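You operate a simulated robot arm through the tools that you are given. There is no shell and no other tool. Be economical: measure what you need, move in short steps, check, and stop when the job is done.

Carry out the task below with a simulated robot arm. There is one attempt and no reset: what you move stays moved.

JOB
Measure two scoops of kibble into the ridged teal bowl and close the bin.
Fine: put the scoop back; spill none.

It is judged by the outcome, as a careful person would: the job done as asked, and still so three seconds after it is handed in. It fails if anything else is knocked over, pushed out of place, dropped, spilled or broken.

ROBOT AND FRAMES
A 7-joint arm with a two-finger parallel gripper, fixed in place. Base frame: the origin is at the foot of the arm, x ahead of it, y to its left, z up; the work surface is at about z = 663. Units: mm, degrees, N and s.
With the tool pointing down near the work surface it reaches from about 100 to 840 mm from the base axis. Its first joint turns from -115.0 to 115.0 degrees. Payload 3.91 kg.
Tool frame: the origin (TCP) lies between the finger pads and is the grasp point; the fingertips stand 30 mm ahead of it; z points along the fingers, y is the line along which they close. The gripper opens to 110 mm. The fingers are 20 mm wide and 10 mm thick; the gripper's body (48 by 112 mm) begins 55 mm behind the TCP.
Orientation is that of the tool frame in the base frame, as [roll, pitch, yaw] about the fixed x, y, z axes, in that order (R = Rz(yaw) Ry(pitch) Rx(roll)). With the fingers straight down and closing along the base's y, the tool's x points along the base's -x, its y along +y and its z along -z.

CONTROLS
- The arm moves only by the tool drive_tool. Its argument "deltas" is a list that holds one entry, the list of rows, each a list of 7 numbers: the opening in per cent of the stroke, from 0 (shut) to 100 (fully open), then the shift along the tool's x, y, z in mm, then the turn, a rotation vector about the tool's x, y, z in degrees. In form: [[[claw, dx, dy, dz, ax, ay, az], ...]]. A call has 1 to 20 rows; each row is the pose to reach, as a shift and turn from the pose commanded when the call began, along the tool's axes at that moment. Each row takes 0.2 s and may step no farther than 50 mm and 8.6 degrees from the row before; otherwise, or with a gripper value out of range, the whole call is refused. Where a pose cannot be reached the arm comes as near as it can. A force on the tool above 90 N (or 10 N above the force at the start of the call, whichever is more), or a blocked arm, ends the call early, and 0.2 s more pass. The fingers move at their own pace (about 153 mm/s each) and stop on an object; they squeeze with about 30 N. The grip force told is the motor's: it shows also when the fingers shut on nothing. Time passes only in rows, and 0.2 s behind the last, so rows that repeat a pose let the fingers close. It gives the time, the measured TCP pose, the force on the tool (base axes), the opening and the grip force at its end, in the units of the frame above (readings bear some noise), with the torque about the TCP (base axes, N m) and any sound that the robot's microphone picked up.
- Cameras (640 x 400 px; columns grow to the right, rows downward): "scene" is fixed at [399.6, 648.3, 1410.5]; the picture's right is [-0.82, -0.57, 0.00], its down [-0.43, 0.63, -0.65] and it looks along [0.37, -0.54, -0.76] (base axes); focal length 214 px, centre (320, 200). "wrist" rides on the gripper at [72, 17, -103] in the tool frame; the picture's right is [-0.23, 0.97, 0.00], its down [-0.76, -0.18, -0.62] and it looks along [-0.61, -0.14, 0.78] (tool axes); focal length 222 px, centre (320, 200).
- grab_frame(camera): a new picture of that camera. It takes no simulated time.
- slide_trunk(by): slides the trunk up (or, below 0, down) by that many mm; the arm rides with it, the base frame stays. It gives what a move gives, with no picture.
- locate(camera, pixels): there is no depth. For up to 12 entries [column, row, z] of the newest picture of that camera ("zoom" is the newest enlarged one), the place [x, y] in the base frame at which the ray of that pixel passes the height z, good to about 2 mm. It takes no simulated time.
- enlarge(camera, box): a new picture of the part [left, top, right, bottom] of that camera's present view, enlarged. It takes no simulated time.
- hand_in(): hands the job in; it is judged then, once.

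Work in short steps. Measure before you move; look again where a grasp or a placing could have gone wrong, and mend it. You have 80 turns and 54 pictures in all, those below and enlarged ones among them. Open the gripper and draw the arm clear of the work before you hand the job in, unless the task says otherwise; then end with one line.

The tools are called after "Call:" as a command line: name --argument value ..., lists and objects as JSON in quotes. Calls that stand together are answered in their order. drive_tool: Moves the arm, as the interface text tells. Its arguments: {"type":"object","properties":{"deltas":{"type":"array","items":{"type":"array","items":{"type":"array","items":{"type":"number"}}}}},"required":["deltas"]} The other tools are called the same way: slide_trunk (by) slides the trunk up or down; grab_frame (camera) takes a picture; locate (camera, pixels) gives the place at which the rays of pixels pass given heights; enlarge (camera, box) takes an enlarged picture of a part of a camera's view; hand_in () hands the job in.

At the start:

```text
time_s: 0.0
tcp_pos: [515.1, 422.8, 1263.1]
orientation: [-180.0, 0.0, -180.0]
wrist_force: [0.5, -0.8, 0.3]
moment: [-0.01, -0.01, 0.01]
finger_gap: 110.2
grasp_force: 0.0
trunk travel left (down, up): [-825.0, 165.0]
```

scene: 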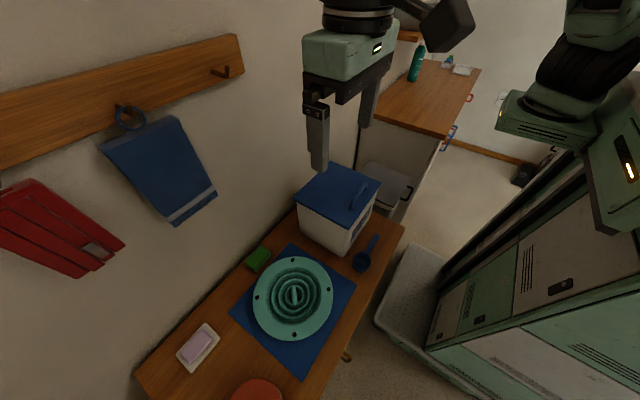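
wrist: 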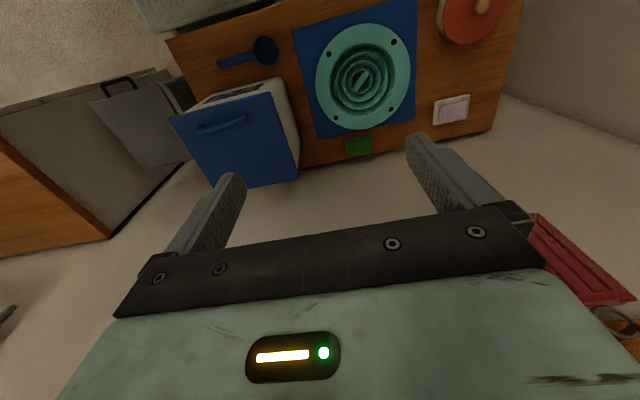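

The scene shows the bin (blue lid) around (340,205), the scoop at (365,255), and the bowl at (293,297). I enlarge these for detail before measuring.

Call:
enlarge --camera "scene" --box '[220, 150, 420, 275]'

Call:
enlarge --camera "wrist" --box '[160, 0, 520, 200]'

```text
3.20 times, centred on (320, 212) of scene
```

zoom: 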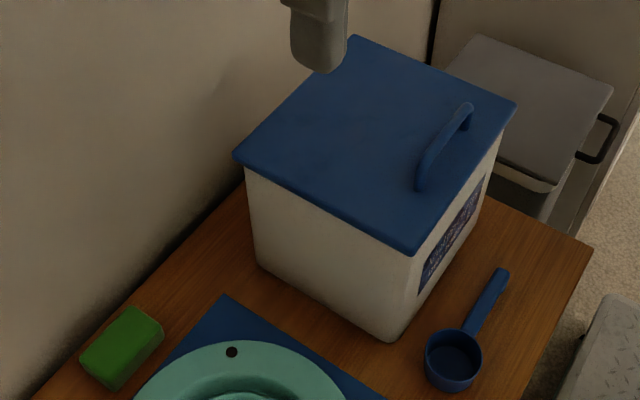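

```text
1.78 times, centred on (340, 100) of wrist
```

zoom: 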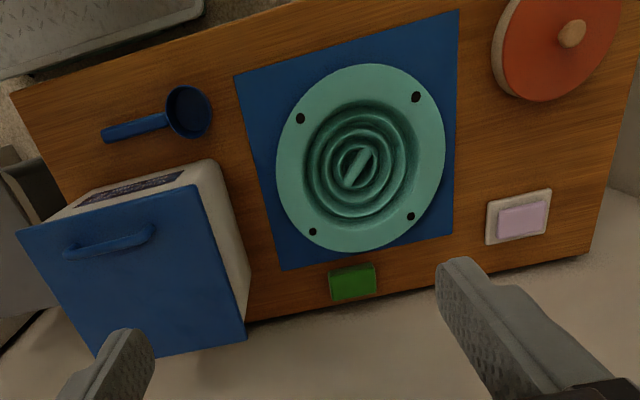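

I measure the key points: bin base corners, lid corners, handle ends, scoop, bowl and table edges.

Call:
locate --camera "scene" --pixels '[[342.5, 255.6, 663], [300.6, 231.9, 663], [347.5, 228.8, 850], [294, 199, 850], [381.5, 182.2, 850], [330, 162, 850], [351, 208, 880], [366, 184, 880], [361.6, 257.8, 700], [377, 235, 690], [293, 297, 690], [404, 227, 663]]'

Call:
locate --camera "wrist" --pixels '[[266, 52, 700], [220, 64, 690], [363, 76, 690], [298, 180, 850], [216, 188, 850], [270, 94, 850], [171, 118, 850], [245, 120, 880], [198, 130, 880], [293, 30, 663], [318, 138, 663], [166, 38, 663]]'

```text
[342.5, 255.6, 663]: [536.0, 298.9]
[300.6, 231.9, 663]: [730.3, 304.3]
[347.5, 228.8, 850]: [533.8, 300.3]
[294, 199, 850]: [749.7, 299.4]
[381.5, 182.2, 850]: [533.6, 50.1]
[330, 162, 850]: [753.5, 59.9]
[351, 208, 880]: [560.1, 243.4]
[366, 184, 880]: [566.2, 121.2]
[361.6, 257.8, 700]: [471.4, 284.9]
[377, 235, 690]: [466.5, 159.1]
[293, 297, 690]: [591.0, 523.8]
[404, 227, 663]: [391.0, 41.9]
```

```text
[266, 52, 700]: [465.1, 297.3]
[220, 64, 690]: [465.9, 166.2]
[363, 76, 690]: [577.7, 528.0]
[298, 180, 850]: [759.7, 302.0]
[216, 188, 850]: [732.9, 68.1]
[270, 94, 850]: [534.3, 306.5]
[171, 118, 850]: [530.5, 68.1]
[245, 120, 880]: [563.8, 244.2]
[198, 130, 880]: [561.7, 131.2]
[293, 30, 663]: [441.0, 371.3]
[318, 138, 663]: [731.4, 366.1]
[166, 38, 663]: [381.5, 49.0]
```

The bin lid spans about x 532–755, y 58–302, z≈850, its handle at x≈562, y 130–243. The scoop's cup is near (468,291) and its handle tip near (466,162). I slide the trunk down so that the arm has a better working height, in clear air.

Call:
slide_trunk --by -260

```text
time_s: 2.7
tcp_pos: [515.1, 422.7, 1003.1]
orientation: [-180.0, 0.0, 179.9]
wrist_force: [0.2, -0.5, 0.3]
moment: [-0.01, 0.01, 0.01]
finger_gap: 109.8
grasp_force: 0.1
trunk travel left (down, up): [-565.0, 425.0]
```

The arm is clear at z 1003. I move back to about (305,240) to look at the scoop with the wrist camera.

Call:
drive_tool --deltas '[[[100, 35, -30, 0, 0, 0, 0], [100, 70, -60, 0, 0, 0, 0], [100, 105, -90, 0, 0, 0, 0], [100, 140, -120, 0, 0, 0, 0], [100, 175, -150, 0, 0, 0, 0], [100, 210, -180, 0, 0, 0, 0]]]'

Call:
grab_frame --camera "wrist"

```text
time_s: 4.1
tcp_pos: [304.8, 240.8, 1005.9]
orientation: [179.9, -0.1, 179.8]
wrist_force: [1.0, 0.1, -0.3]
moment: [-0.03, 0.0, -0.03]
finger_gap: 109.9
grasp_force: 0.0
trunk travel left (down, up): [-565.0, 425.0]
```

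```text
49 pictures are left
```

wrist: 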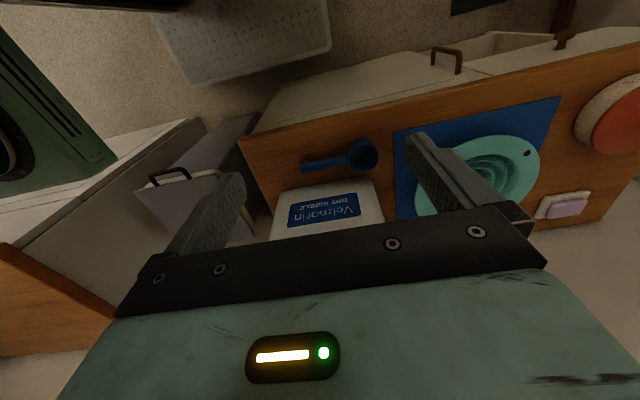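

The scoop is at (345,158) in the wrist view; I enlarge it.

Call:
enlarge --camera "wrist" --box '[240, 110, 400, 210]'

Call:
enlarge --camera "scene" --box '[310, 200, 422, 270]'

```text
4.00 times, centred on (320, 160) of wrist
```

zoom: 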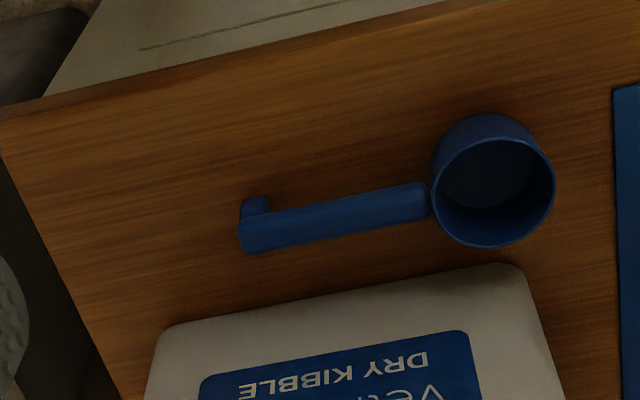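

```text
5.71 times, centred on (366, 235) of scene
```

zoom: 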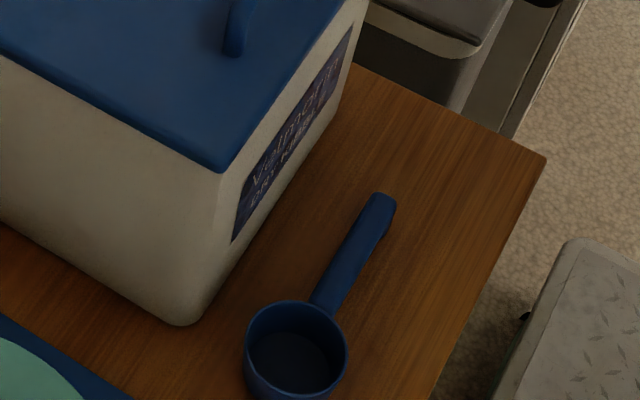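

I triangulate the scoop's rim and handle heights from both views.

Call:
locate --camera "wrist" --pixels '[[362, 138.5, 663], [363.75, 144.3, 705], [363.75, 171.75, 705], [348, 157.5, 705], [378.5, 157.5, 705], [300, 168.75, 700], [303.3, 161.3, 663], [346.3, 160, 700], [300, 168.75, 680], [346.3, 160, 680], [363.75, 144.3, 720], [363.75, 171.75, 720]]'

Call:
locate --camera "scene" --pixels '[[353, 259.5, 705], [370.7, 261.6, 705], [362.5, 252.9, 705], [353, 259.5, 720], [370.7, 261.6, 720], [362.5, 252.9, 720], [377.4, 234.5, 700], [377.4, 234.5, 680], [366.6, 254, 700], [366.6, 254, 680]]'

```text
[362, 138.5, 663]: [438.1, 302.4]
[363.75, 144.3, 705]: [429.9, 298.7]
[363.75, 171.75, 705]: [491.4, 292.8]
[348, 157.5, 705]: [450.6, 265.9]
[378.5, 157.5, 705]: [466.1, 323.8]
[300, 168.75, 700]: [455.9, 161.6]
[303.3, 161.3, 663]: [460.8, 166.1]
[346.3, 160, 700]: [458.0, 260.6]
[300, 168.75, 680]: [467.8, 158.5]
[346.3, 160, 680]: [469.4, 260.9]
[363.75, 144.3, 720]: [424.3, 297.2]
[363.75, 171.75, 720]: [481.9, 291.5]
```

```text
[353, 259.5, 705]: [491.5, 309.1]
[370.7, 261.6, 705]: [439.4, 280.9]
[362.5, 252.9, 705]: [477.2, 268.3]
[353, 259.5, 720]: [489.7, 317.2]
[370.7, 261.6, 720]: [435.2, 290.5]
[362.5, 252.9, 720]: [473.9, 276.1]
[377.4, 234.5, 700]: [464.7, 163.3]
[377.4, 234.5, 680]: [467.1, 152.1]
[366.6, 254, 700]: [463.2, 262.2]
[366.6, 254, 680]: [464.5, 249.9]
```

The scoop's rim is at z≈705, centred near (462,295), with the handle along y at x≈462, z≈697. Next I view the lid handle from nearby, still at z≈1006.

Call:
drive_tool --deltas '[[[100, -45, -10, 0, 0, 0, 0], [100, -90, -20, 0, 0, 0, 0], [100, -135, -30, 0, 0, 0, 0], [100, -180, -40, 0, 0, 0, 0], [100, -220, -45, 0, 0, 0, 0]]]'

Call:
enlarge --camera "wrist" --box '[160, 20, 480, 220]'

```text
time_s: 5.3
tcp_pos: [524.8, 197.8, 1002.4]
orientation: [-179.9, -0.1, -180.0]
wrist_force: [-0.3, 0.4, 0.6]
moment: [-0.01, -0.05, -0.01]
finger_gap: 109.8
grasp_force: 0.0
trunk travel left (down, up): [-565.0, 425.0]
```

```text
2.00 times, centred on (320, 120) of wrist
```

zoom: 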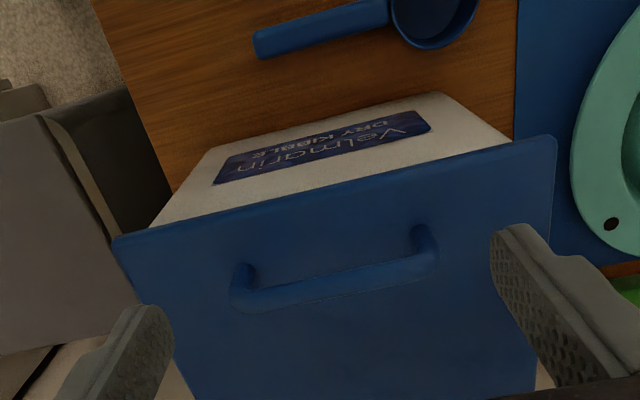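

I triangulate the lid corners and handle bar from this nearer view and the scene.

Call:
locate --camera "wrist" --pixels '[[217.5, 140, 840], [436.5, 89, 840], [217.5, 140, 850], [436.5, 89, 850], [280, 168.5, 870], [377.5, 152.5, 870], [280, 168.5, 885], [377.5, 152.5, 885], [327.5, 162.5, 875]]'

Call:
enlarge --camera "scene" --box '[280, 150, 400, 225]'

```text
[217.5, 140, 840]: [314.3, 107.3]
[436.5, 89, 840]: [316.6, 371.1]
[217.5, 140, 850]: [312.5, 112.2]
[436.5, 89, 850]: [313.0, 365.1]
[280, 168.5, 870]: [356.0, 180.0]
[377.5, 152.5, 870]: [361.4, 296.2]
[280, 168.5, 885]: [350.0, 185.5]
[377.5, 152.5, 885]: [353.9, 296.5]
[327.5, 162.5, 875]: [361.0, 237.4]
```

```text
5.33 times, centred on (340, 188) of scene
```

zoom: 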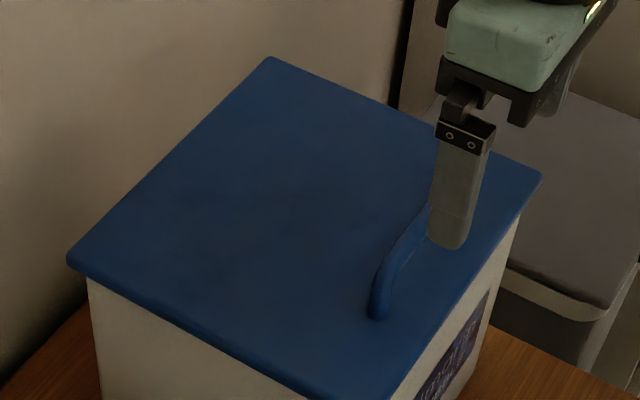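

The closest fit puts the lid top at z≈867 and the bar at about x 562, y 140–253, z≈893. I turn the tool by -90° about its axis, so the fingers close along x, moving above the bar.

Call:
drive_tool --deltas '[[[100, -4, 0, 0, 0, 0, -8.2], [100, -8, 0, 0, 0, 0, -16.4], [100, -12, 0, 0, 0, 0, -24.6], [100, -16, 0, 0, 0, 0, -32.8], [100, -20, 0, 0, 0, 0, -41], [100, -24, 0, 0, 0, 0, -49.2], [100, -28, 0, 0, 0, 0, -57.4], [100, -31, 0, 0, 0, 0, -65.6], [100, -34, 0, 0, 0, 0, -73.8], [100, -37, 0, 0, 0, 0, -82], [100, -37, 0, 0, 0, 0, -90]]]'

Call:
grab_frame --camera "wrist"

```text
time_s: 7.7
tcp_pos: [562.9, 197.0, 1003.0]
orientation: [179.9, 0.0, -90.0]
wrist_force: [0.2, 0.1, -0.5]
moment: [0.01, -0.03, 0.0]
finger_gap: 110.0
grasp_force: 0.0
trunk travel left (down, up): [-565.0, 425.0]
```

```text
44 pictures are left
```

wrist: 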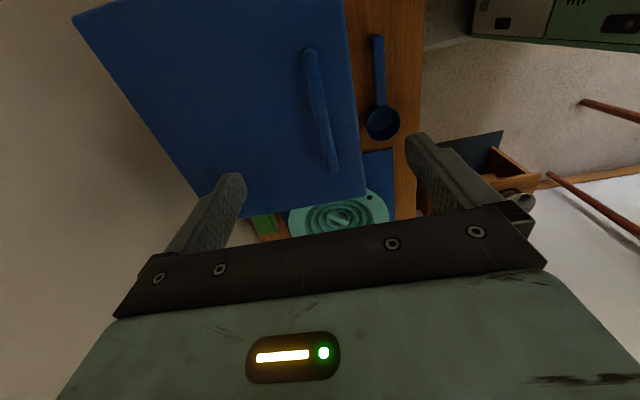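

The bar runs in the wrist view from (311,52) to (329,162), nearly beneath the camera in x; I locate it precisely.

Call:
locate --camera "wrist" --pixels '[[311, 56, 895], [320, 110, 895], [328, 158, 895], [311, 56, 885], [320, 110, 885], [328, 158, 885], [366, 194, 867], [347, 8, 867], [75, 14, 867], [382, 122, 705], [377, 42, 698]]'

Call:
enlarge --camera "wrist" --box '[240, 20, 440, 220]'

```text
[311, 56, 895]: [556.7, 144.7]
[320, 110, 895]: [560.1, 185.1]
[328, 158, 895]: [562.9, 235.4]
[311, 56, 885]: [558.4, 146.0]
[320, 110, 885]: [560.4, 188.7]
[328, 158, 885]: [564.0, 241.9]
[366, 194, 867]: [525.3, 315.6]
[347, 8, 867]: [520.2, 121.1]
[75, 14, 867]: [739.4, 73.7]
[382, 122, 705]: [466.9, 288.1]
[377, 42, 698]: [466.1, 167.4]
```

```text
2.00 times, centred on (340, 120) of wrist
```

zoom: 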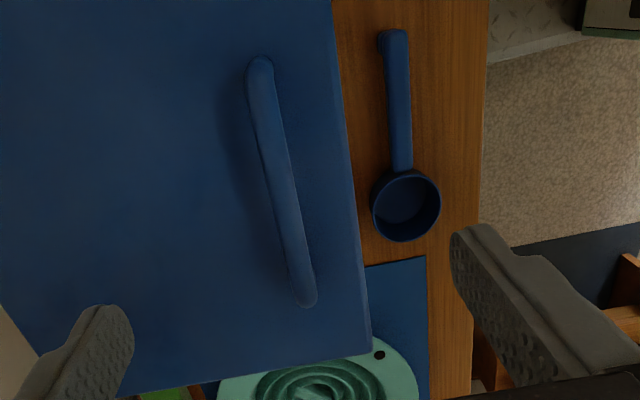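

The bar is centred at (560,192). I descend to TCP z≈907 with about 50 mm opening, straddling the bar with the tips above the lid.

Call:
drive_tool --deltas '[[[45, 3, 2, 20, 0, 0, 0], [45, 5, 3, 50, 0, 0, 0], [45, 5, 3, 75, 0, 0, 0], [45, 5, 3, 90, 0, 0, 0], [45, 5, 3, 96, 0, 0, 0]]]'

Call:
enlarge --camera "scene" --box '[300, 140, 412, 210]'

Call:
grab_frame --camera "wrist"

```text
time_s: 8.9
tcp_pos: [558.7, 192.9, 906.2]
orientation: [180.0, 0.0, -90.1]
wrist_force: [0.2, -0.6, 0.4]
moment: [0.0, -0.04, -0.01]
finger_gap: 49.4
grasp_force: 0.0
trunk travel left (down, up): [-565.0, 425.0]
```

```text
5.71 times, centred on (356, 175) of scene
```

zoom: 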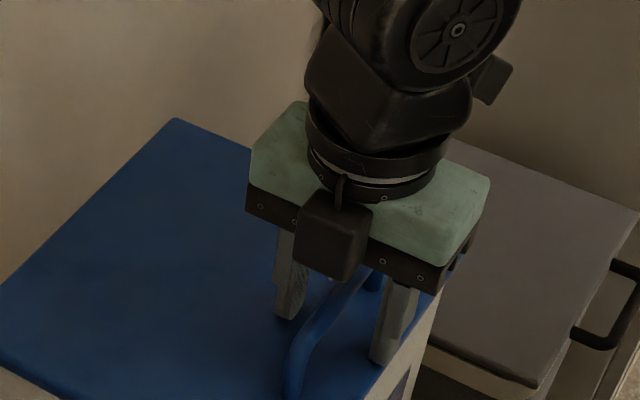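

```text
41 pictures are left
```

wrist: 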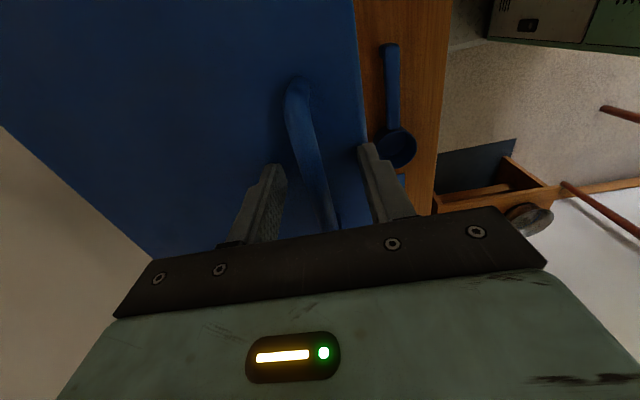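

The fingers straddle the bar. I close them.

Call:
drive_tool --deltas '[[[0, 0, 0, 0, 0, 0, 0], [0, 0, 0, 0, 0, 0, 0], [0, 0, 0, 0, 0, 0, 0]]]'

```text
time_s: 9.7
tcp_pos: [558.5, 191.9, 905.6]
orientation: [-180.0, 0.0, -90.0]
wrist_force: [2.5, 2.0, -0.6]
moment: [0.16, 0.01, 0.0]
finger_gap: 11.3
grasp_force: 44.8
trunk travel left (down, up): [-565.0, 425.0]
```

Bar held (11 mm, 45 N). I lift slightly by 15 mm to feel whether the lid is hinged or loose.

Call:
drive_tool --deltas '[[[0, 0, 0, -5, 0, 0, 0], [0, 0, 0, -10, -2, 0, 0], [0, 0, 0, -15, -3, 0, 0], [0, 0, 0, -15, -3, 0, 0]]]'

Call:
enlarge --camera "scene" --box '[270, 140, 430, 260]'

```text
time_s: 10.7
tcp_pos: [561.9, 192.9, 920.4]
orientation: [177.2, 0.1, -90.0]
wrist_force: [34.1, 9.5, -12.9]
moment: [-0.45, 0.39, 0.15]
finger_gap: 11.2
grasp_force: 44.9
trunk travel left (down, up): [-565.0, 425.0]
```

```text
3.33 times, centred on (350, 200) of scene
```

zoom: 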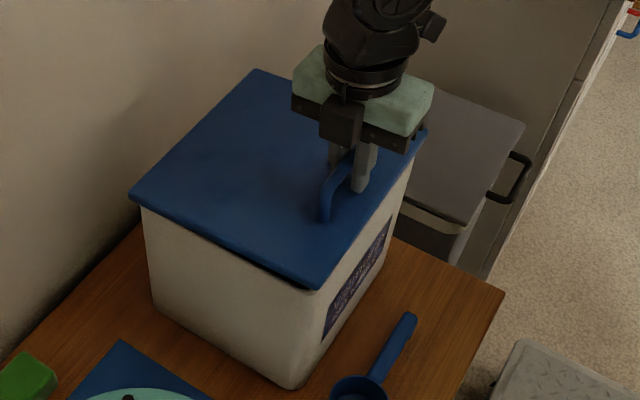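

The lid is hinged at the back near x≈750, z≈858. I follow the arc to about 30°, letting the bar partly pivot in the pads.

Call:
drive_tool --deltas '[[[0, 0, -4, -4, -1, 0, 0], [0, 0, -8.7, -17.8, -2, 0, 0], [0, 0, -15.5, -33.5, -4.5, 0, 0], [0, 0, -22.8, -49, -7, 0, 0], [0, 0, -32, -63.5, -9.5, 0, 0], [0, 0, -42.1, -77.5, -12, 0, 0]]]'

Call:
enlarge --camera "scene" --box '[250, 80, 442, 260]'

```text
time_s: 12.1
tcp_pos: [606.5, 192.9, 997.6]
orientation: [164.9, -0.1, -89.9]
wrist_force: [-0.8, -5.3, -3.4]
moment: [-0.85, 0.5, 0.18]
finger_gap: 11.4
grasp_force: 44.9
trunk travel left (down, up): [-565.0, 425.0]
```

```text
2.22 times, centred on (346, 170) of scene
```

zoom: 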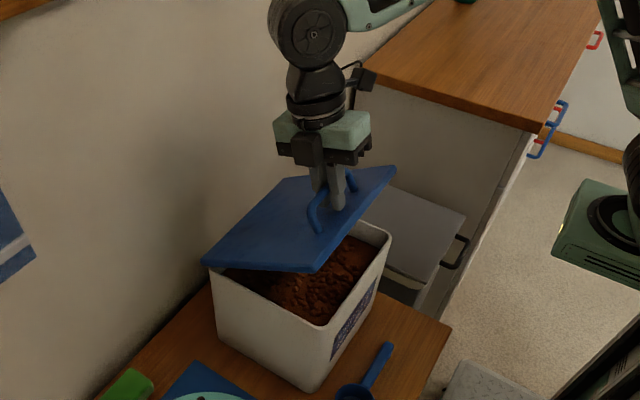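

Kibble is visible, and forces are low. I check where the wall is (table's back edge) before opening further.

Call:
locate --camera "scene" --pixels '[[136, 375, 663], [240, 262, 663], [297, 210, 663], [120, 115, 1000], [205, 165, 1000], [200, 300, 663]]'

Call:
grab_frame --camera "scene"

```text
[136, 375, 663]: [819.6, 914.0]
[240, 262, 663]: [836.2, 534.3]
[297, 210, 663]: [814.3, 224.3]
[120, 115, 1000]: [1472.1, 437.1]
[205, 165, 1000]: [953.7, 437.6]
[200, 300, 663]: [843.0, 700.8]
```

```text
38 pictures are left
```

scene: 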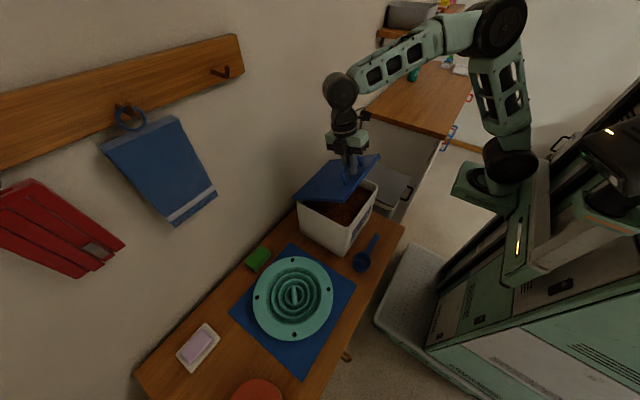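

The wall is at x≈830 or beyond, giving room. I continue the arc to about 70°.

Call:
drive_tool --deltas '[[[0, 0, -8.6, -15, 0, 0, 0], [0, 0, -17.2, -29.3, 0, 0, 0], [0, 0, -28, -42.5, 0, 0, 0], [0, 0, -39.3, -55, 0, 0, 0], [0, 0, -52, -66, 1.5, 0, 0], [0, 0, -64.9, -76.6, 3, 0, 0], [0, 0, -79, -85.5, 5, 0, 0], [0, 0, -93.6, -93.4, 7, 0, 0]]]'

Call:
enlarge --camera "scene" --box '[250, 80, 442, 260]'

```text
time_s: 13.9
tcp_pos: [720.8, 193.2, 1060.7]
orientation: [171.7, -0.1, -89.9]
wrist_force: [2.1, -5.1, -24.4]
moment: [-0.2, 0.13, -0.43]
finger_gap: 11.7
grasp_force: 45.1
trunk travel left (down, up): [-565.0, 425.0]
```

```text
2.22 times, centred on (346, 170) of scene
```

zoom: 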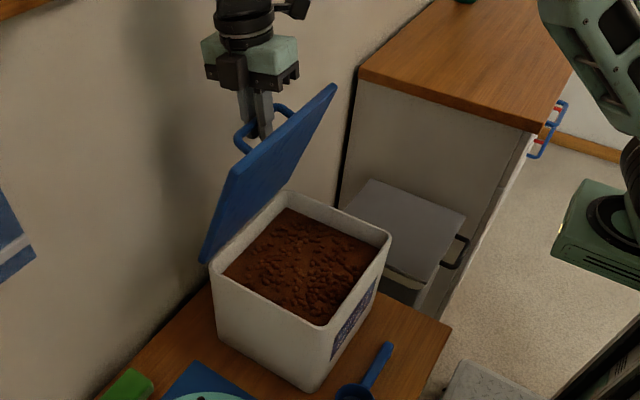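

The lid is well open. I take it on to about 83°, slowly, watching the force.

Call:
drive_tool --deltas '[[[0, 0, -8, -2.3, 1, 0, 0], [0, 0, -16, -4.3, 2, 0, 0], [0, 0, -24, -6, 3, 0, 0], [0, 0, -32.2, -7.2, 4, 0, 0], [0, 0, -42, -8.2, 5, 0, 0]]]'

Call:
enlarge --camera "scene" --box '[250, 80, 442, 260]'

```text
time_s: 15.1
tcp_pos: [764.2, 192.5, 1063.4]
orientation: [176.8, -0.1, -90.0]
wrist_force: [-3.1, -3.1, -34.2]
moment: [-0.55, 0.09, -0.78]
finger_gap: 11.7
grasp_force: 45.4
trunk travel left (down, up): [-565.0, 425.0]
```

```text
2.22 times, centred on (346, 170) of scene
```

zoom: 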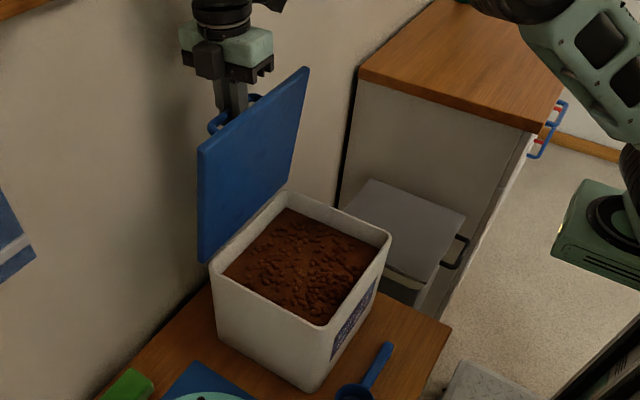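

The lid is near upright with a small downward pull. I open the fingers a little (about 20 mm gap) to test whether the lid stays by itself.

Call:
drive_tool --deltas '[[[0, 0, 0, 2, 0, 0, 0], [18, 0, 0, 2, 0, 0, 0], [18, 0, 0, 2, 0, 0, 0], [18, 0, 0, 2, 0, 0, 0]]]'

Call:
enlarge --camera "scene" --box '[280, 80, 376, 140]'

```text
time_s: 16.1
tcp_pos: [763.1, 192.1, 1064.7]
orientation: [177.0, 0.0, -90.0]
wrist_force: [-0.7, 0.9, 0.4]
moment: [-0.01, -0.01, 0.02]
finger_gap: 19.6
grasp_force: 0.1
trunk travel left (down, up): [-565.0, 425.0]
```

```text
6.67 times, centred on (328, 110) of scene
```

zoom: 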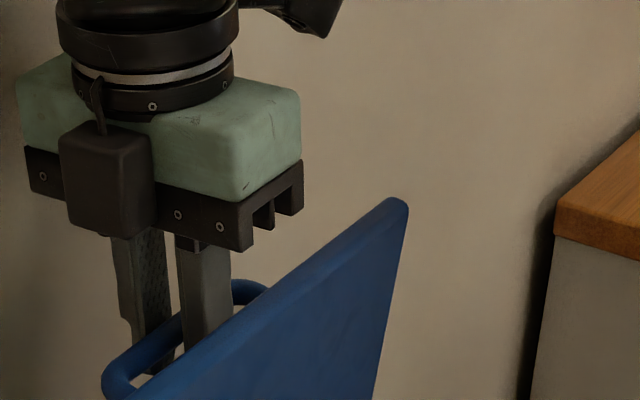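

Zero force, so the lid appears to hold itself. I withdraw upward by 70 mm.

Call:
drive_tool --deltas '[[[18, 0, 0, -10, 0, 0, 0], [18, 0, 0, -20, 0, 0, 0], [18, 0, 0, -35, 0, 0, 0], [18, 0, 0, -55, 0, 0, 0], [18, 0, 0, -80, 0, 0, 0]]]'

Call:
enlarge --camera "scene" --box '[250, 80, 442, 260]'

```text
time_s: 17.3
tcp_pos: [764.8, 191.6, 1119.6]
orientation: [177.0, 0.0, -90.0]
wrist_force: [0.0, -0.6, -0.5]
moment: [0.03, 0.03, 0.01]
finger_gap: 19.7
grasp_force: 0.1
out of reach, approached as far as the arm can: row 5
trunk travel left (down, up): [-565.0, 425.0]
```

```text
2.22 times, centred on (346, 170) of scene
```

zoom: 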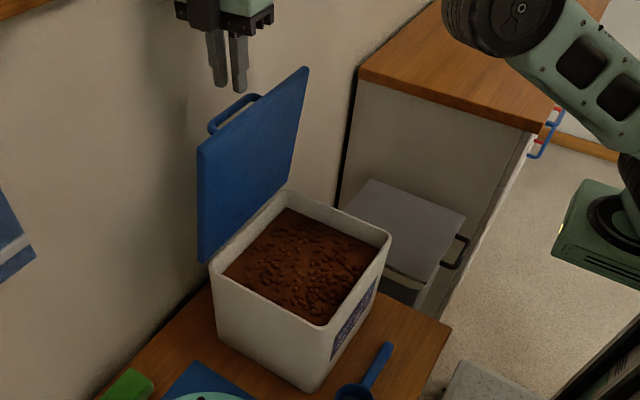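

The lid stands by itself. I raise the trunk 50 mm for clearance over the lid edge.

Call:
slide_trunk --by 50

```text
time_s: 18.2
tcp_pos: [764.9, 192.8, 1169.8]
orientation: [177.0, -0.1, -90.0]
wrist_force: [0.9, 0.8, -1.0]
moment: [0.0, -0.02, -0.02]
finger_gap: 20.0
grasp_force: 0.0
trunk travel left (down, up): [-615.0, 375.0]
```

Clear; I move back over the scoop handle at x≈466 and straighten the tool.

Call:
drive_tool --deltas '[[[18, 0, 45, 0, 0, 0, 0], [18, 0, 90, 0, 1, 0, 0], [18, 0, 135, 0, 3, 0, 0], [30, 0, 180, 0, 3, 0, 0], [40, 0, 225, 0, 3, 0, 0], [50, 0, 270, 0, 3, 0, 0], [50, 0, 299, 0, 3, 0, 0], [50, 0, 299, 15, 3, 0, 0]]]'

Call:
grab_frame --camera "wrist"

```text
time_s: 20.0
tcp_pos: [466.4, 192.7, 1169.9]
orientation: [-180.0, 0.1, -89.9]
wrist_force: [0.2, -0.8, 0.4]
moment: [0.0, 0.03, -0.02]
finger_gap: 54.9
grasp_force: 0.0
trunk travel left (down, up): [-615.0, 375.0]
```

```text
33 pictures are left
```

wrist: 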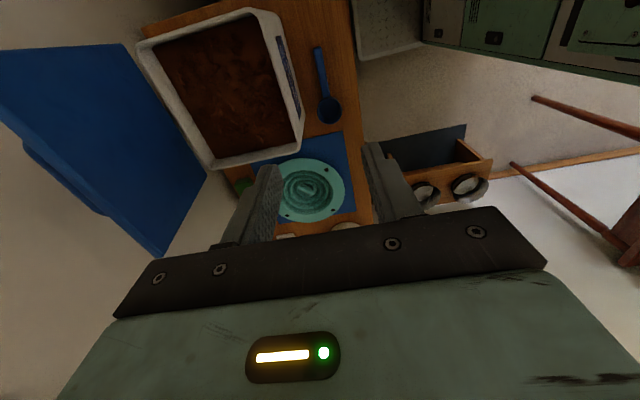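

The scoop handle lies below (320,70). I lower the trunk by 330 mm to come near it.

Call:
slide_trunk --by -330

Call:
grab_frame --camera "wrist"

```text
time_s: 23.2
tcp_pos: [466.9, 193.2, 839.5]
orientation: [-180.0, 0.0, -90.1]
wrist_force: [-0.3, -0.2, 0.0]
moment: [0.04, -0.02, -0.01]
finger_gap: 54.8
grasp_force: 0.2
trunk travel left (down, up): [-285.0, 705.0]
```

```text
32 pictures are left
```

wrist: 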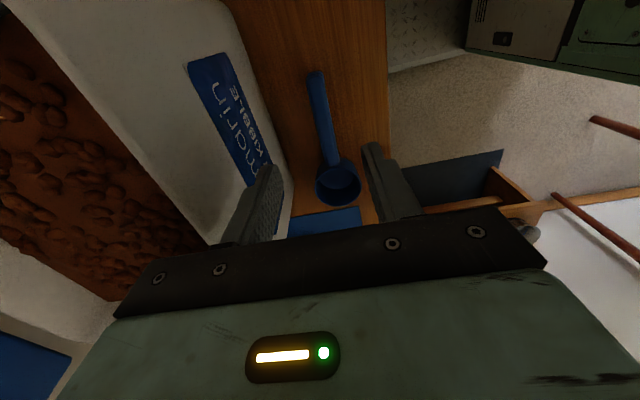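

I locate the handle's centreline and cup in this view.

Call:
locate --camera "wrist" --pixels '[[316, 76, 698], [323, 115, 698], [331, 158, 698], [316, 76, 690], [323, 115, 690], [331, 158, 690], [317, 185, 705], [360, 184, 705], [338, 164, 705], [246, 60, 855]]'

Call:
enlarge --camera "wrist" --box '[270, 50, 400, 220]'

```text
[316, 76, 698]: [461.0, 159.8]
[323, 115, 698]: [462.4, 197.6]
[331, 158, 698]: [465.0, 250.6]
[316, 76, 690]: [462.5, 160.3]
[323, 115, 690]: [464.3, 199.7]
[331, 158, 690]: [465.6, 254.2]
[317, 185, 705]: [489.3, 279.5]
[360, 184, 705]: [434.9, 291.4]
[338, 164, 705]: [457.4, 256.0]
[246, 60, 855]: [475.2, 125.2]
```

```text
2.35 times, centred on (335, 135) of wrist
```

zoom: 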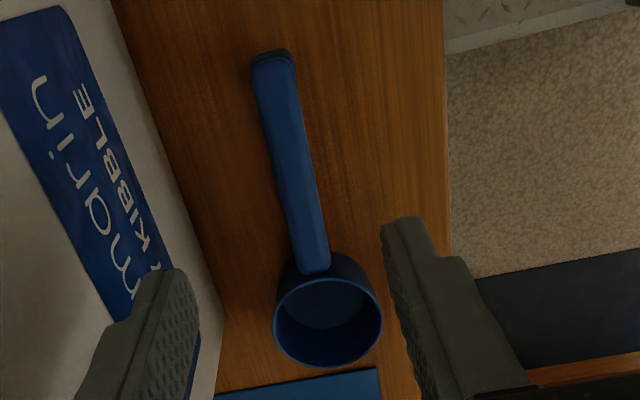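

The handle's centreline is x≈463.5 (y 160–262), z≈692. I want to hold it with the tool slanted along the handle (about 50° from vertical, camera on top) so the scoop can be rolled to pour; first I flip the tool about its axis in clear air.

Call:
drive_tool --deltas '[[[40, 0, 0, 0, 0, 0, 8.5], [40, 0, 0, 0, 0, 0, 17], [40, 0, 0, 0, 0, 0, 25.5], [40, 0, 0, 0, 0, 0, 34], [40, 0, 0, 0, 0, 0, 42.5], [40, 0, 0, 0, 0, 0, 51], [40, 0, 0, 0, 0, 0, 59.5], [40, 0, 0, 0, 0, 0, 68], [40, 0, 0, 0, 0, 0, 76.5], [40, 0, 0, 0, 0, 0, 85], [40, 0, 0, 0, 0, 0, 93.5], [40, 0, 0, 0, 0, 0, 102], [40, 0, 0, 0, 0, 0, 110.5], [40, 0, 0, 0, 0, 0, 119], [40, 0, 0, 0, 0, 0, 127.5], [40, 0, 0, 0, 0, 0, 136], [40, 0, 0, 0, 0, 0, 144.5], [40, 0, 0, 0, 0, 0, 153], [40, 0, 0, 0, 0, 0, 161.5], [40, 0, 0, 0, 0, 0, 170]]]'

```text
time_s: 27.4
tcp_pos: [466.3, 192.3, 838.0]
orientation: [-180.0, 0.1, 99.9]
wrist_force: [-0.6, 0.8, -1.0]
moment: [-0.01, -0.04, -0.01]
finger_gap: 43.9
grasp_force: 0.0
trunk travel left (down, up): [-285.0, 705.0]
```

Yaw is 99.9; I turn the last 10°.

Call:
drive_tool --deltas '[[[40, 0, 0, 0, 0, 0, 5], [40, 0, 0, 0, 0, 0, 9.9]]]'

```text
time_s: 28.0
tcp_pos: [467.5, 191.3, 838.8]
orientation: [180.0, 0.0, 90.1]
wrist_force: [-0.3, 0.3, -0.3]
moment: [0.01, -0.01, 0.01]
finger_gap: 44.1
grasp_force: 0.1
trunk travel left (down, up): [-285.0, 705.0]
```

Now I tilt the tool 50° toward +y while moving to a pre-grasp point behind the handle at about (463.5,124,770).

Call:
drive_tool --deltas '[[[40, -11, -0.5, 5, 0, 8.3, 0], [40, -22, -1, 15, 0, 16.6, 0], [40, -33, -2, 30, 0, 25, 0], [40, -45, -3, 45, 0, 33.3, 0], [40, -56, -3.5, 55, 0, 41.6, 0], [40, -67, -3.5, 68, 0, 50, 0]]]'

Call:
grab_frame --camera "wrist"

Call:
enlarge --camera "scene" --box '[300, 120, 460, 280]'

```text
time_s: 29.4
tcp_pos: [462.2, 125.4, 770.9]
orientation: [-180.0, -50.0, 90.0]
wrist_force: [-0.3, 0.0, 0.6]
moment: [0.0, 0.01, 0.02]
finger_gap: 43.9
grasp_force: 0.1
trunk travel left (down, up): [-285.0, 705.0]
```

```text
30 pictures are left
```

wrist: 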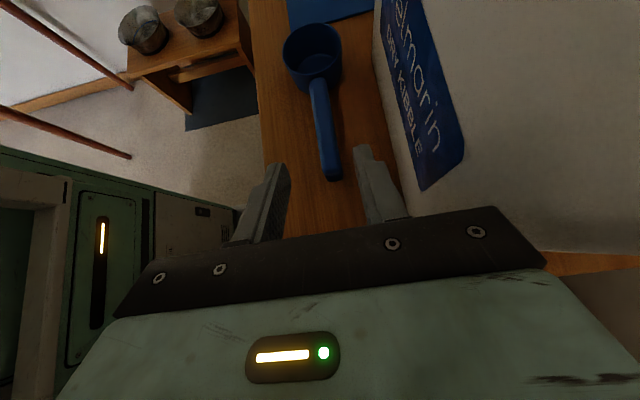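

```text
2.50 times, centred on (380, 200) of scene
```

zoom: 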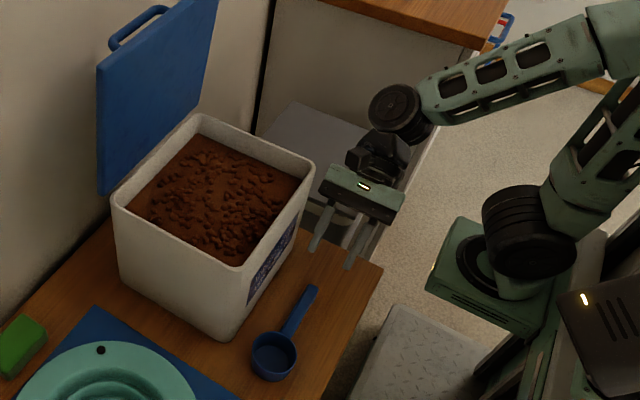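

The pose works and the handle lies between the fingers in view; I refine its location and the cup rim here.

Call:
locate --camera "wrist" --pixels '[[331, 178, 690], [331, 178, 698], [325, 135, 695], [319, 84, 695], [283, 55, 705], [342, 52, 705], [312, 24, 705], [313, 77, 705]]'

Call:
enlarge --camera "wrist" --box '[260, 10, 420, 220]'

```text
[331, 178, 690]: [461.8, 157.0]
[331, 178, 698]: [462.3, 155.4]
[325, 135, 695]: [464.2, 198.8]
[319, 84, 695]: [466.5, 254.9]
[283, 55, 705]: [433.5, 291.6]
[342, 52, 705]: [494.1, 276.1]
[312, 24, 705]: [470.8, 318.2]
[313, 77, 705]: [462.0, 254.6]
```

```text
1.90 times, centred on (340, 115) of wrist
```

zoom: 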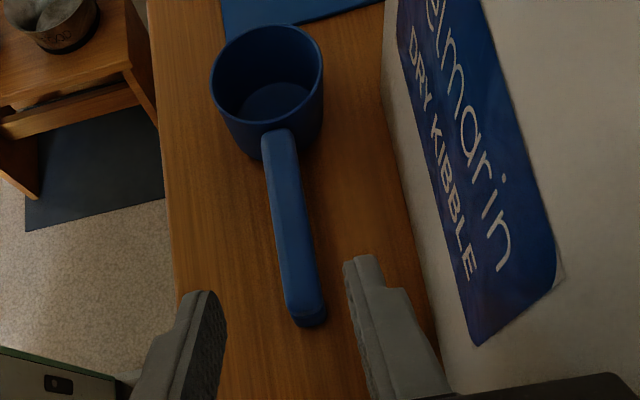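

I approach the grip point (464,183,698) along the tool axis, with a 2° yaw to match the handle's slant.

Call:
drive_tool --deltas '[[[40, -10, 0.5, 15, -0.9, 0, 0.8], [40, -18.6, 1.5, 40, -1.8, 0, 1.5], [40, -18.6, 1.5, 65, -1.8, 0, 1.5], [40, -18.6, 1.5, 80, -1.8, 0, 1.5], [40, -18.6, 1.5, 91, -1.8, 0, 1.5]]]'

Call:
grab_frame --camera "wrist"

Call:
enlarge --camera "scene" --box '[330, 190, 426, 280]'

```text
time_s: 30.6
tcp_pos: [464.0, 181.5, 699.8]
orientation: [-180.0, -50.0, 87.7]
wrist_force: [0.2, 0.4, 0.0]
moment: [0.01, -0.01, 0.0]
finger_gap: 44.1
grasp_force: 0.0
trunk travel left (down, up): [-285.0, 705.0]
```

```text
27 pictures are left
```

wrist: 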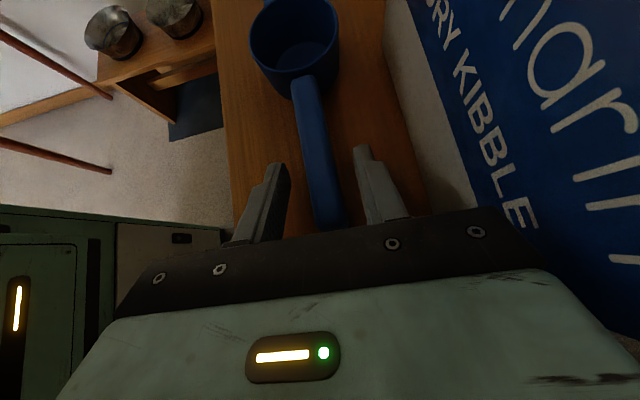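

```text
4.44 times, centred on (378, 235) of scene
```

zoom: 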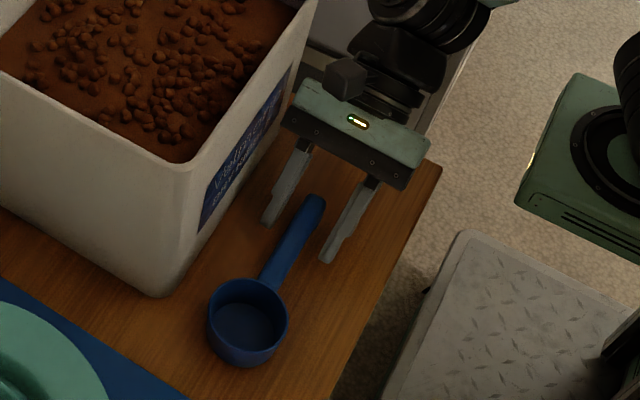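

The handle lies between the fingers; I close.

Call:
drive_tool --deltas '[[[0, 0, 0, 0, 0, 0, 0], [0, 0, 0, 0, 0, 0, 0], [0, 0, 0, 0, 0, 0, 0]]]'

Call:
grab_frame --camera "wrist"

```text
time_s: 31.4
tcp_pos: [462.3, 182.8, 699.7]
orientation: [180.0, -50.1, 87.6]
wrist_force: [-0.4, 0.5, 0.2]
moment: [0.06, -0.01, 0.04]
finger_gap: 18.3
grasp_force: 30.0
trunk travel left (down, up): [-285.0, 705.0]
```

```text
25 pictures are left
```

wrist: 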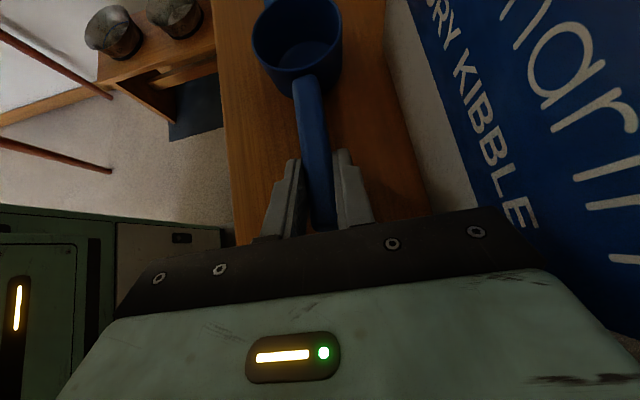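

Gripped (18 mm, 30 N). I lift 30 mm and check.

Call:
drive_tool --deltas '[[[0, 7.7, 0, -6.4, 0, 0, 0], [0, 15.3, 0, -12.9, 0, 0, 0], [0, 23, 0, -19.3, 0, 0, 0]]]'

Call:
slide_trunk --by 240

Call:
grab_frame --camera "wrist"

Call:
enlarge --camera "scene" --box '[260, 120, 420, 240]'

```text
time_s: 32.2
tcp_pos: [464.0, 181.7, 729.9]
orientation: [-180.0, -50.0, 87.8]
wrist_force: [0.5, -1.3, -0.6]
moment: [0.0, -0.01, 0.05]
finger_gap: 18.2
grasp_force: 29.9
trunk travel left (down, up): [-285.0, 705.0]
```

```text
time_s: 34.7
tcp_pos: [463.1, 181.8, 968.9]
orientation: [-179.9, -50.0, 87.6]
wrist_force: [0.4, 0.2, -0.6]
moment: [-0.03, -0.01, -0.01]
finger_gap: 18.3
grasp_force: 30.4
trunk travel left (down, up): [-525.0, 465.0]
```

```text
24 pictures are left
```

wrist: 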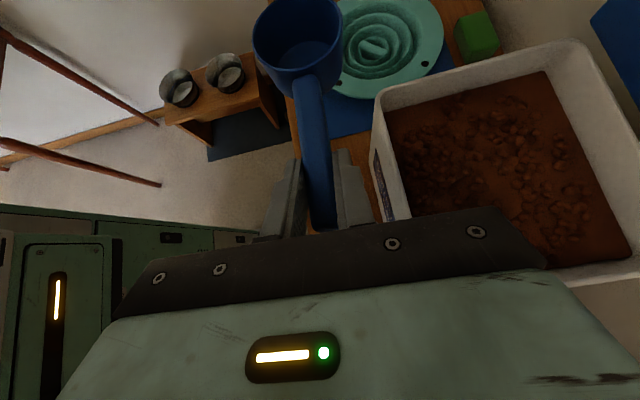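

```text
3.33 times, centred on (340, 180) of scene
```

zoom: 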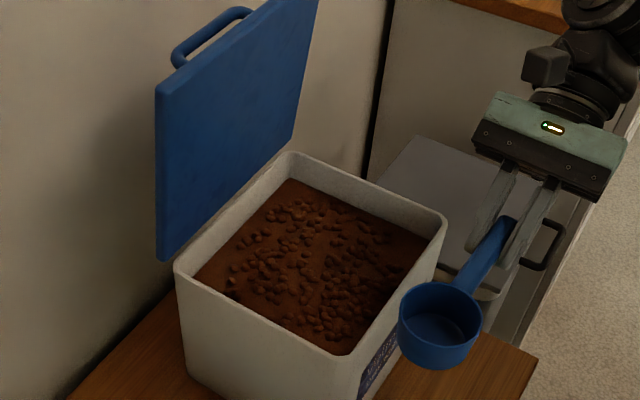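

The scoop is held level. I estimate the kibble's height by triangulating its visible corners.

Call:
locate --camera "wrist" --pixels '[[390, 110, 810], [545, 72, 810], [628, 258, 810], [390, 110, 830], [545, 72, 830], [628, 258, 830], [376, 92, 858], [575, 40, 858]]'

Call:
locate --camera "scene" --pixels '[[364.5, 226, 810], [319.1, 201.6, 810], [347, 174.6, 810], [389, 195, 810], [364.5, 226, 830], [319.1, 201.6, 830], [347, 174.6, 830], [389, 195, 830], [366, 228, 858], [312.5, 199.5, 858], [347.5, 166, 858], [393.5, 184, 858]]'

```text
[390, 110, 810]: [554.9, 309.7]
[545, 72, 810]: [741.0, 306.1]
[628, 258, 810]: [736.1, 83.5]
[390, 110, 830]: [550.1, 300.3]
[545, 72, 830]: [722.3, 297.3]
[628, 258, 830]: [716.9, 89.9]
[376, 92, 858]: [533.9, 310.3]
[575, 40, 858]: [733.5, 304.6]
```

```text
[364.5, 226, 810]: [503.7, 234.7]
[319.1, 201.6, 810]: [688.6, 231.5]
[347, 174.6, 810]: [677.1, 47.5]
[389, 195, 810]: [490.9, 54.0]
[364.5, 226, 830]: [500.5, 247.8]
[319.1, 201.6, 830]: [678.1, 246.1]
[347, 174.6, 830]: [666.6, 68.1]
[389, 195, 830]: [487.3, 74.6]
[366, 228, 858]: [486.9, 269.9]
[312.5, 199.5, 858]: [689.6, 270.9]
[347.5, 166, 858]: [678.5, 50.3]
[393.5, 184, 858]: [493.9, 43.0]
```

The zoom was centred with a wider box; I correct the columns by -16 and repeat.

Call:
locate --camera "scene" --pixels '[[348.5, 226, 810], [303.1, 201.6, 810], [331, 174.6, 810], [373, 195, 810], [348.5, 226, 830], [303.1, 201.6, 830], [331, 174.6, 830], [373, 195, 830], [350, 228, 858], [296.5, 199.5, 858], [331.5, 166, 858], [377.5, 184, 858]]'

```text
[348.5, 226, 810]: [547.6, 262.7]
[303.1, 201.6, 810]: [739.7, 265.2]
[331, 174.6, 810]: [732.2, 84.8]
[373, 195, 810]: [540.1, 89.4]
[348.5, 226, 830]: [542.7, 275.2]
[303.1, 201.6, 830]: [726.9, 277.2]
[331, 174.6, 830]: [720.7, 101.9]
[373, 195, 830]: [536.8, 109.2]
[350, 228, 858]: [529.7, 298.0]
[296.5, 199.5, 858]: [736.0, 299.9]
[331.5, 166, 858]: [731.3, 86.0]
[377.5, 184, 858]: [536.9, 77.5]
```

Kibble surface is at z≈818 and the rim at ≈859; inside spans about x 540–730, y 85–302. I carry the scoop over the bin and pitch the cup 40° down, staying above the kibble (TCP ≈ (640,105,940)).

Call:
drive_tool --deltas '[[[0, 0, 45, 0, 0, 0, 0], [0, 0, 90, 0, 0, 0, 0], [0, 0, 135, 0, 0, 0, 0], [0, 0, 179, 0, 0, 0, 0], [0, -14, 179, -7, 0, -8, 0], [0, -27, 179, -14, 0, -16, 0], [0, -40, 179, -21, 0, -24, 0], [0, -54, 179, -28, 0, -32, 0], [0, -67.2, 179, -35, 0, -40, 0]]]'

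Call:
grab_frame --camera "wrist"

Call:
enlarge --camera "scene" --box '[260, 120, 420, 220]'

```text
time_s: 36.7
tcp_pos: [639.3, 104.5, 942.4]
orientation: [180.0, -10.0, 87.7]
wrist_force: [-0.1, -0.7, -0.3]
moment: [0.01, 0.0, 0.03]
finger_gap: 18.2
grasp_force: 30.0
trunk travel left (down, up): [-525.0, 465.0]
```

```text
22 pictures are left
```

wrist: 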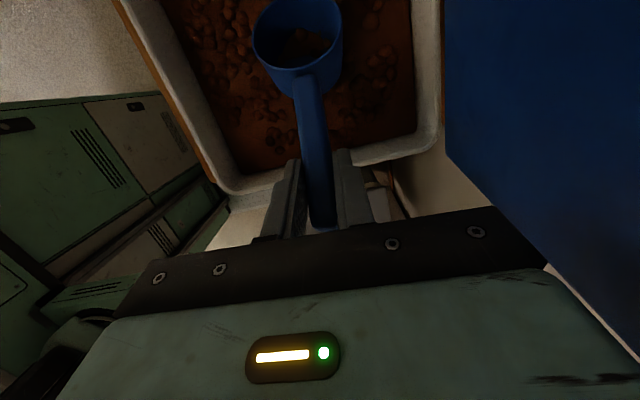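

```text
4.00 times, centred on (340, 170) of scene
```

zoom: 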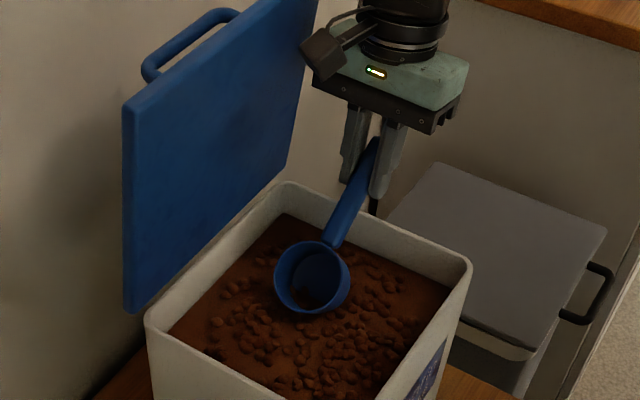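

Something brown shows inside the cup already; I look closer.

Call:
enlarge --camera "wrist" --box '[230, 0, 390, 100]'

```text
4.00 times, centred on (310, 50) of wrist
```

zoom: 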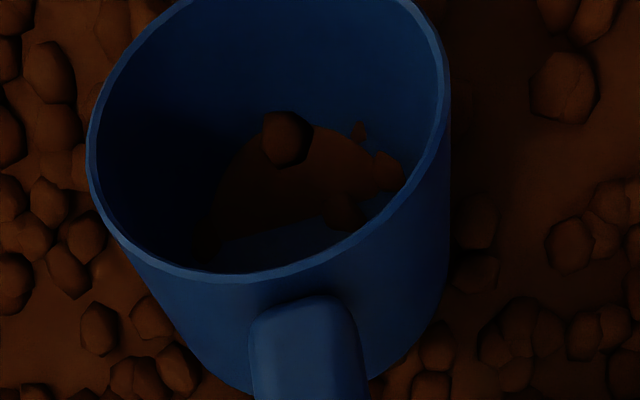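

The cup's bottom dips into the kibble surface already, so the surface is near z≈840. I plunge, sweep forward and begin levelling beneath the surface, with a force check at the end.

Call:
drive_tool --deltas '[[[0, -3, 0, 17, 0, 0, 0], [0, -6, 0, 34, 0, 0, 0], [0, -9, 0, 50, 0, 0, 0], [0, -11.7, 0, 66, 0, 0, 0], [0, -5, 0, 76, 0, 5, 0], [0, 2.4, 0, 83.8, 0, 10, 0], [0, 7.5, 0, 89, 0, 15, 0], [0, 12.8, 0, 94, 0, 20, 0], [0, 18.1, 0, 98.7, 0, 25, 0], [0, 18.1, 0, 98.7, 0, 25, 0]]]'

Call:
enlarge --camera "scene" --box '[260, 120, 420, 220]'

```text
time_s: 39.0
tcp_pos: [645.3, 136.3, 849.0]
orientation: [179.0, -35.1, 87.8]
wrist_force: [-0.3, -10.4, 18.2]
moment: [-0.96, 0.23, 0.09]
finger_gap: 0.0
grasp_force: 29.6
trunk travel left (down, up): [-525.0, 465.0]
stopped in row 10: the force on the tool passed its limit at 98 N (the readings are from after the stop); the commanded pose is now the measured one
```

```text
4.00 times, centred on (340, 170) of scene
```

zoom: 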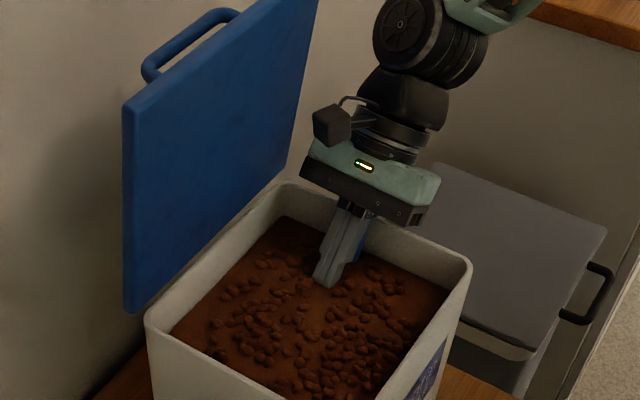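

The fingers lost the scoop (gap 0): the kibble resisted more than the grip. I look where the scoop is.

Call:
grab_frame --camera "wrist"

Call:
enlarge --camera "scene" --box '[310, 160, 374, 200]'

```text
18 pictures are left
```

wrist: 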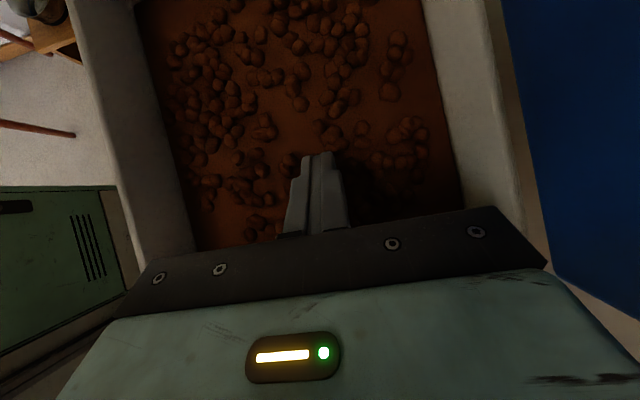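

```text
10.00 times, centred on (342, 180) of scene
```

zoom: 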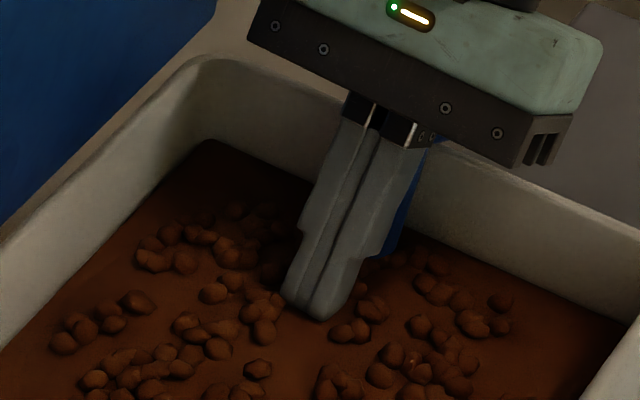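

The handle's blue shows standing just behind the fingers, with the cup under the surface. I raise the tool vertically by 60 mm slowly, then look.

Call:
drive_tool --deltas '[[[0, 5.7, 0, -8.2, 0, 0, 0], [0, 11.5, 0, -16.4, 0, 0, 0], [0, 17, 0, -25, 0, 0, 0], [0, 23, 0, -33, 0, 0, 0], [0, 29, 0, -41, 0, 0, 0], [0, 34, 0, -49, 0, 0, 0]]]'

Call:
grab_frame --camera "scene"

```text
time_s: 40.4
tcp_pos: [643.5, 137.6, 908.2]
orientation: [179.3, -34.9, 87.9]
wrist_force: [-0.4, 0.0, 0.0]
moment: [0.01, -0.02, 0.01]
finger_gap: 0.0
grasp_force: 30.2
trunk travel left (down, up): [-525.0, 465.0]
```

```text
16 pictures are left
```

scene: 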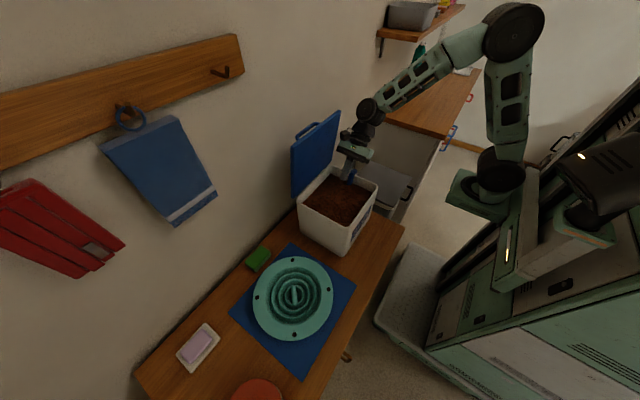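

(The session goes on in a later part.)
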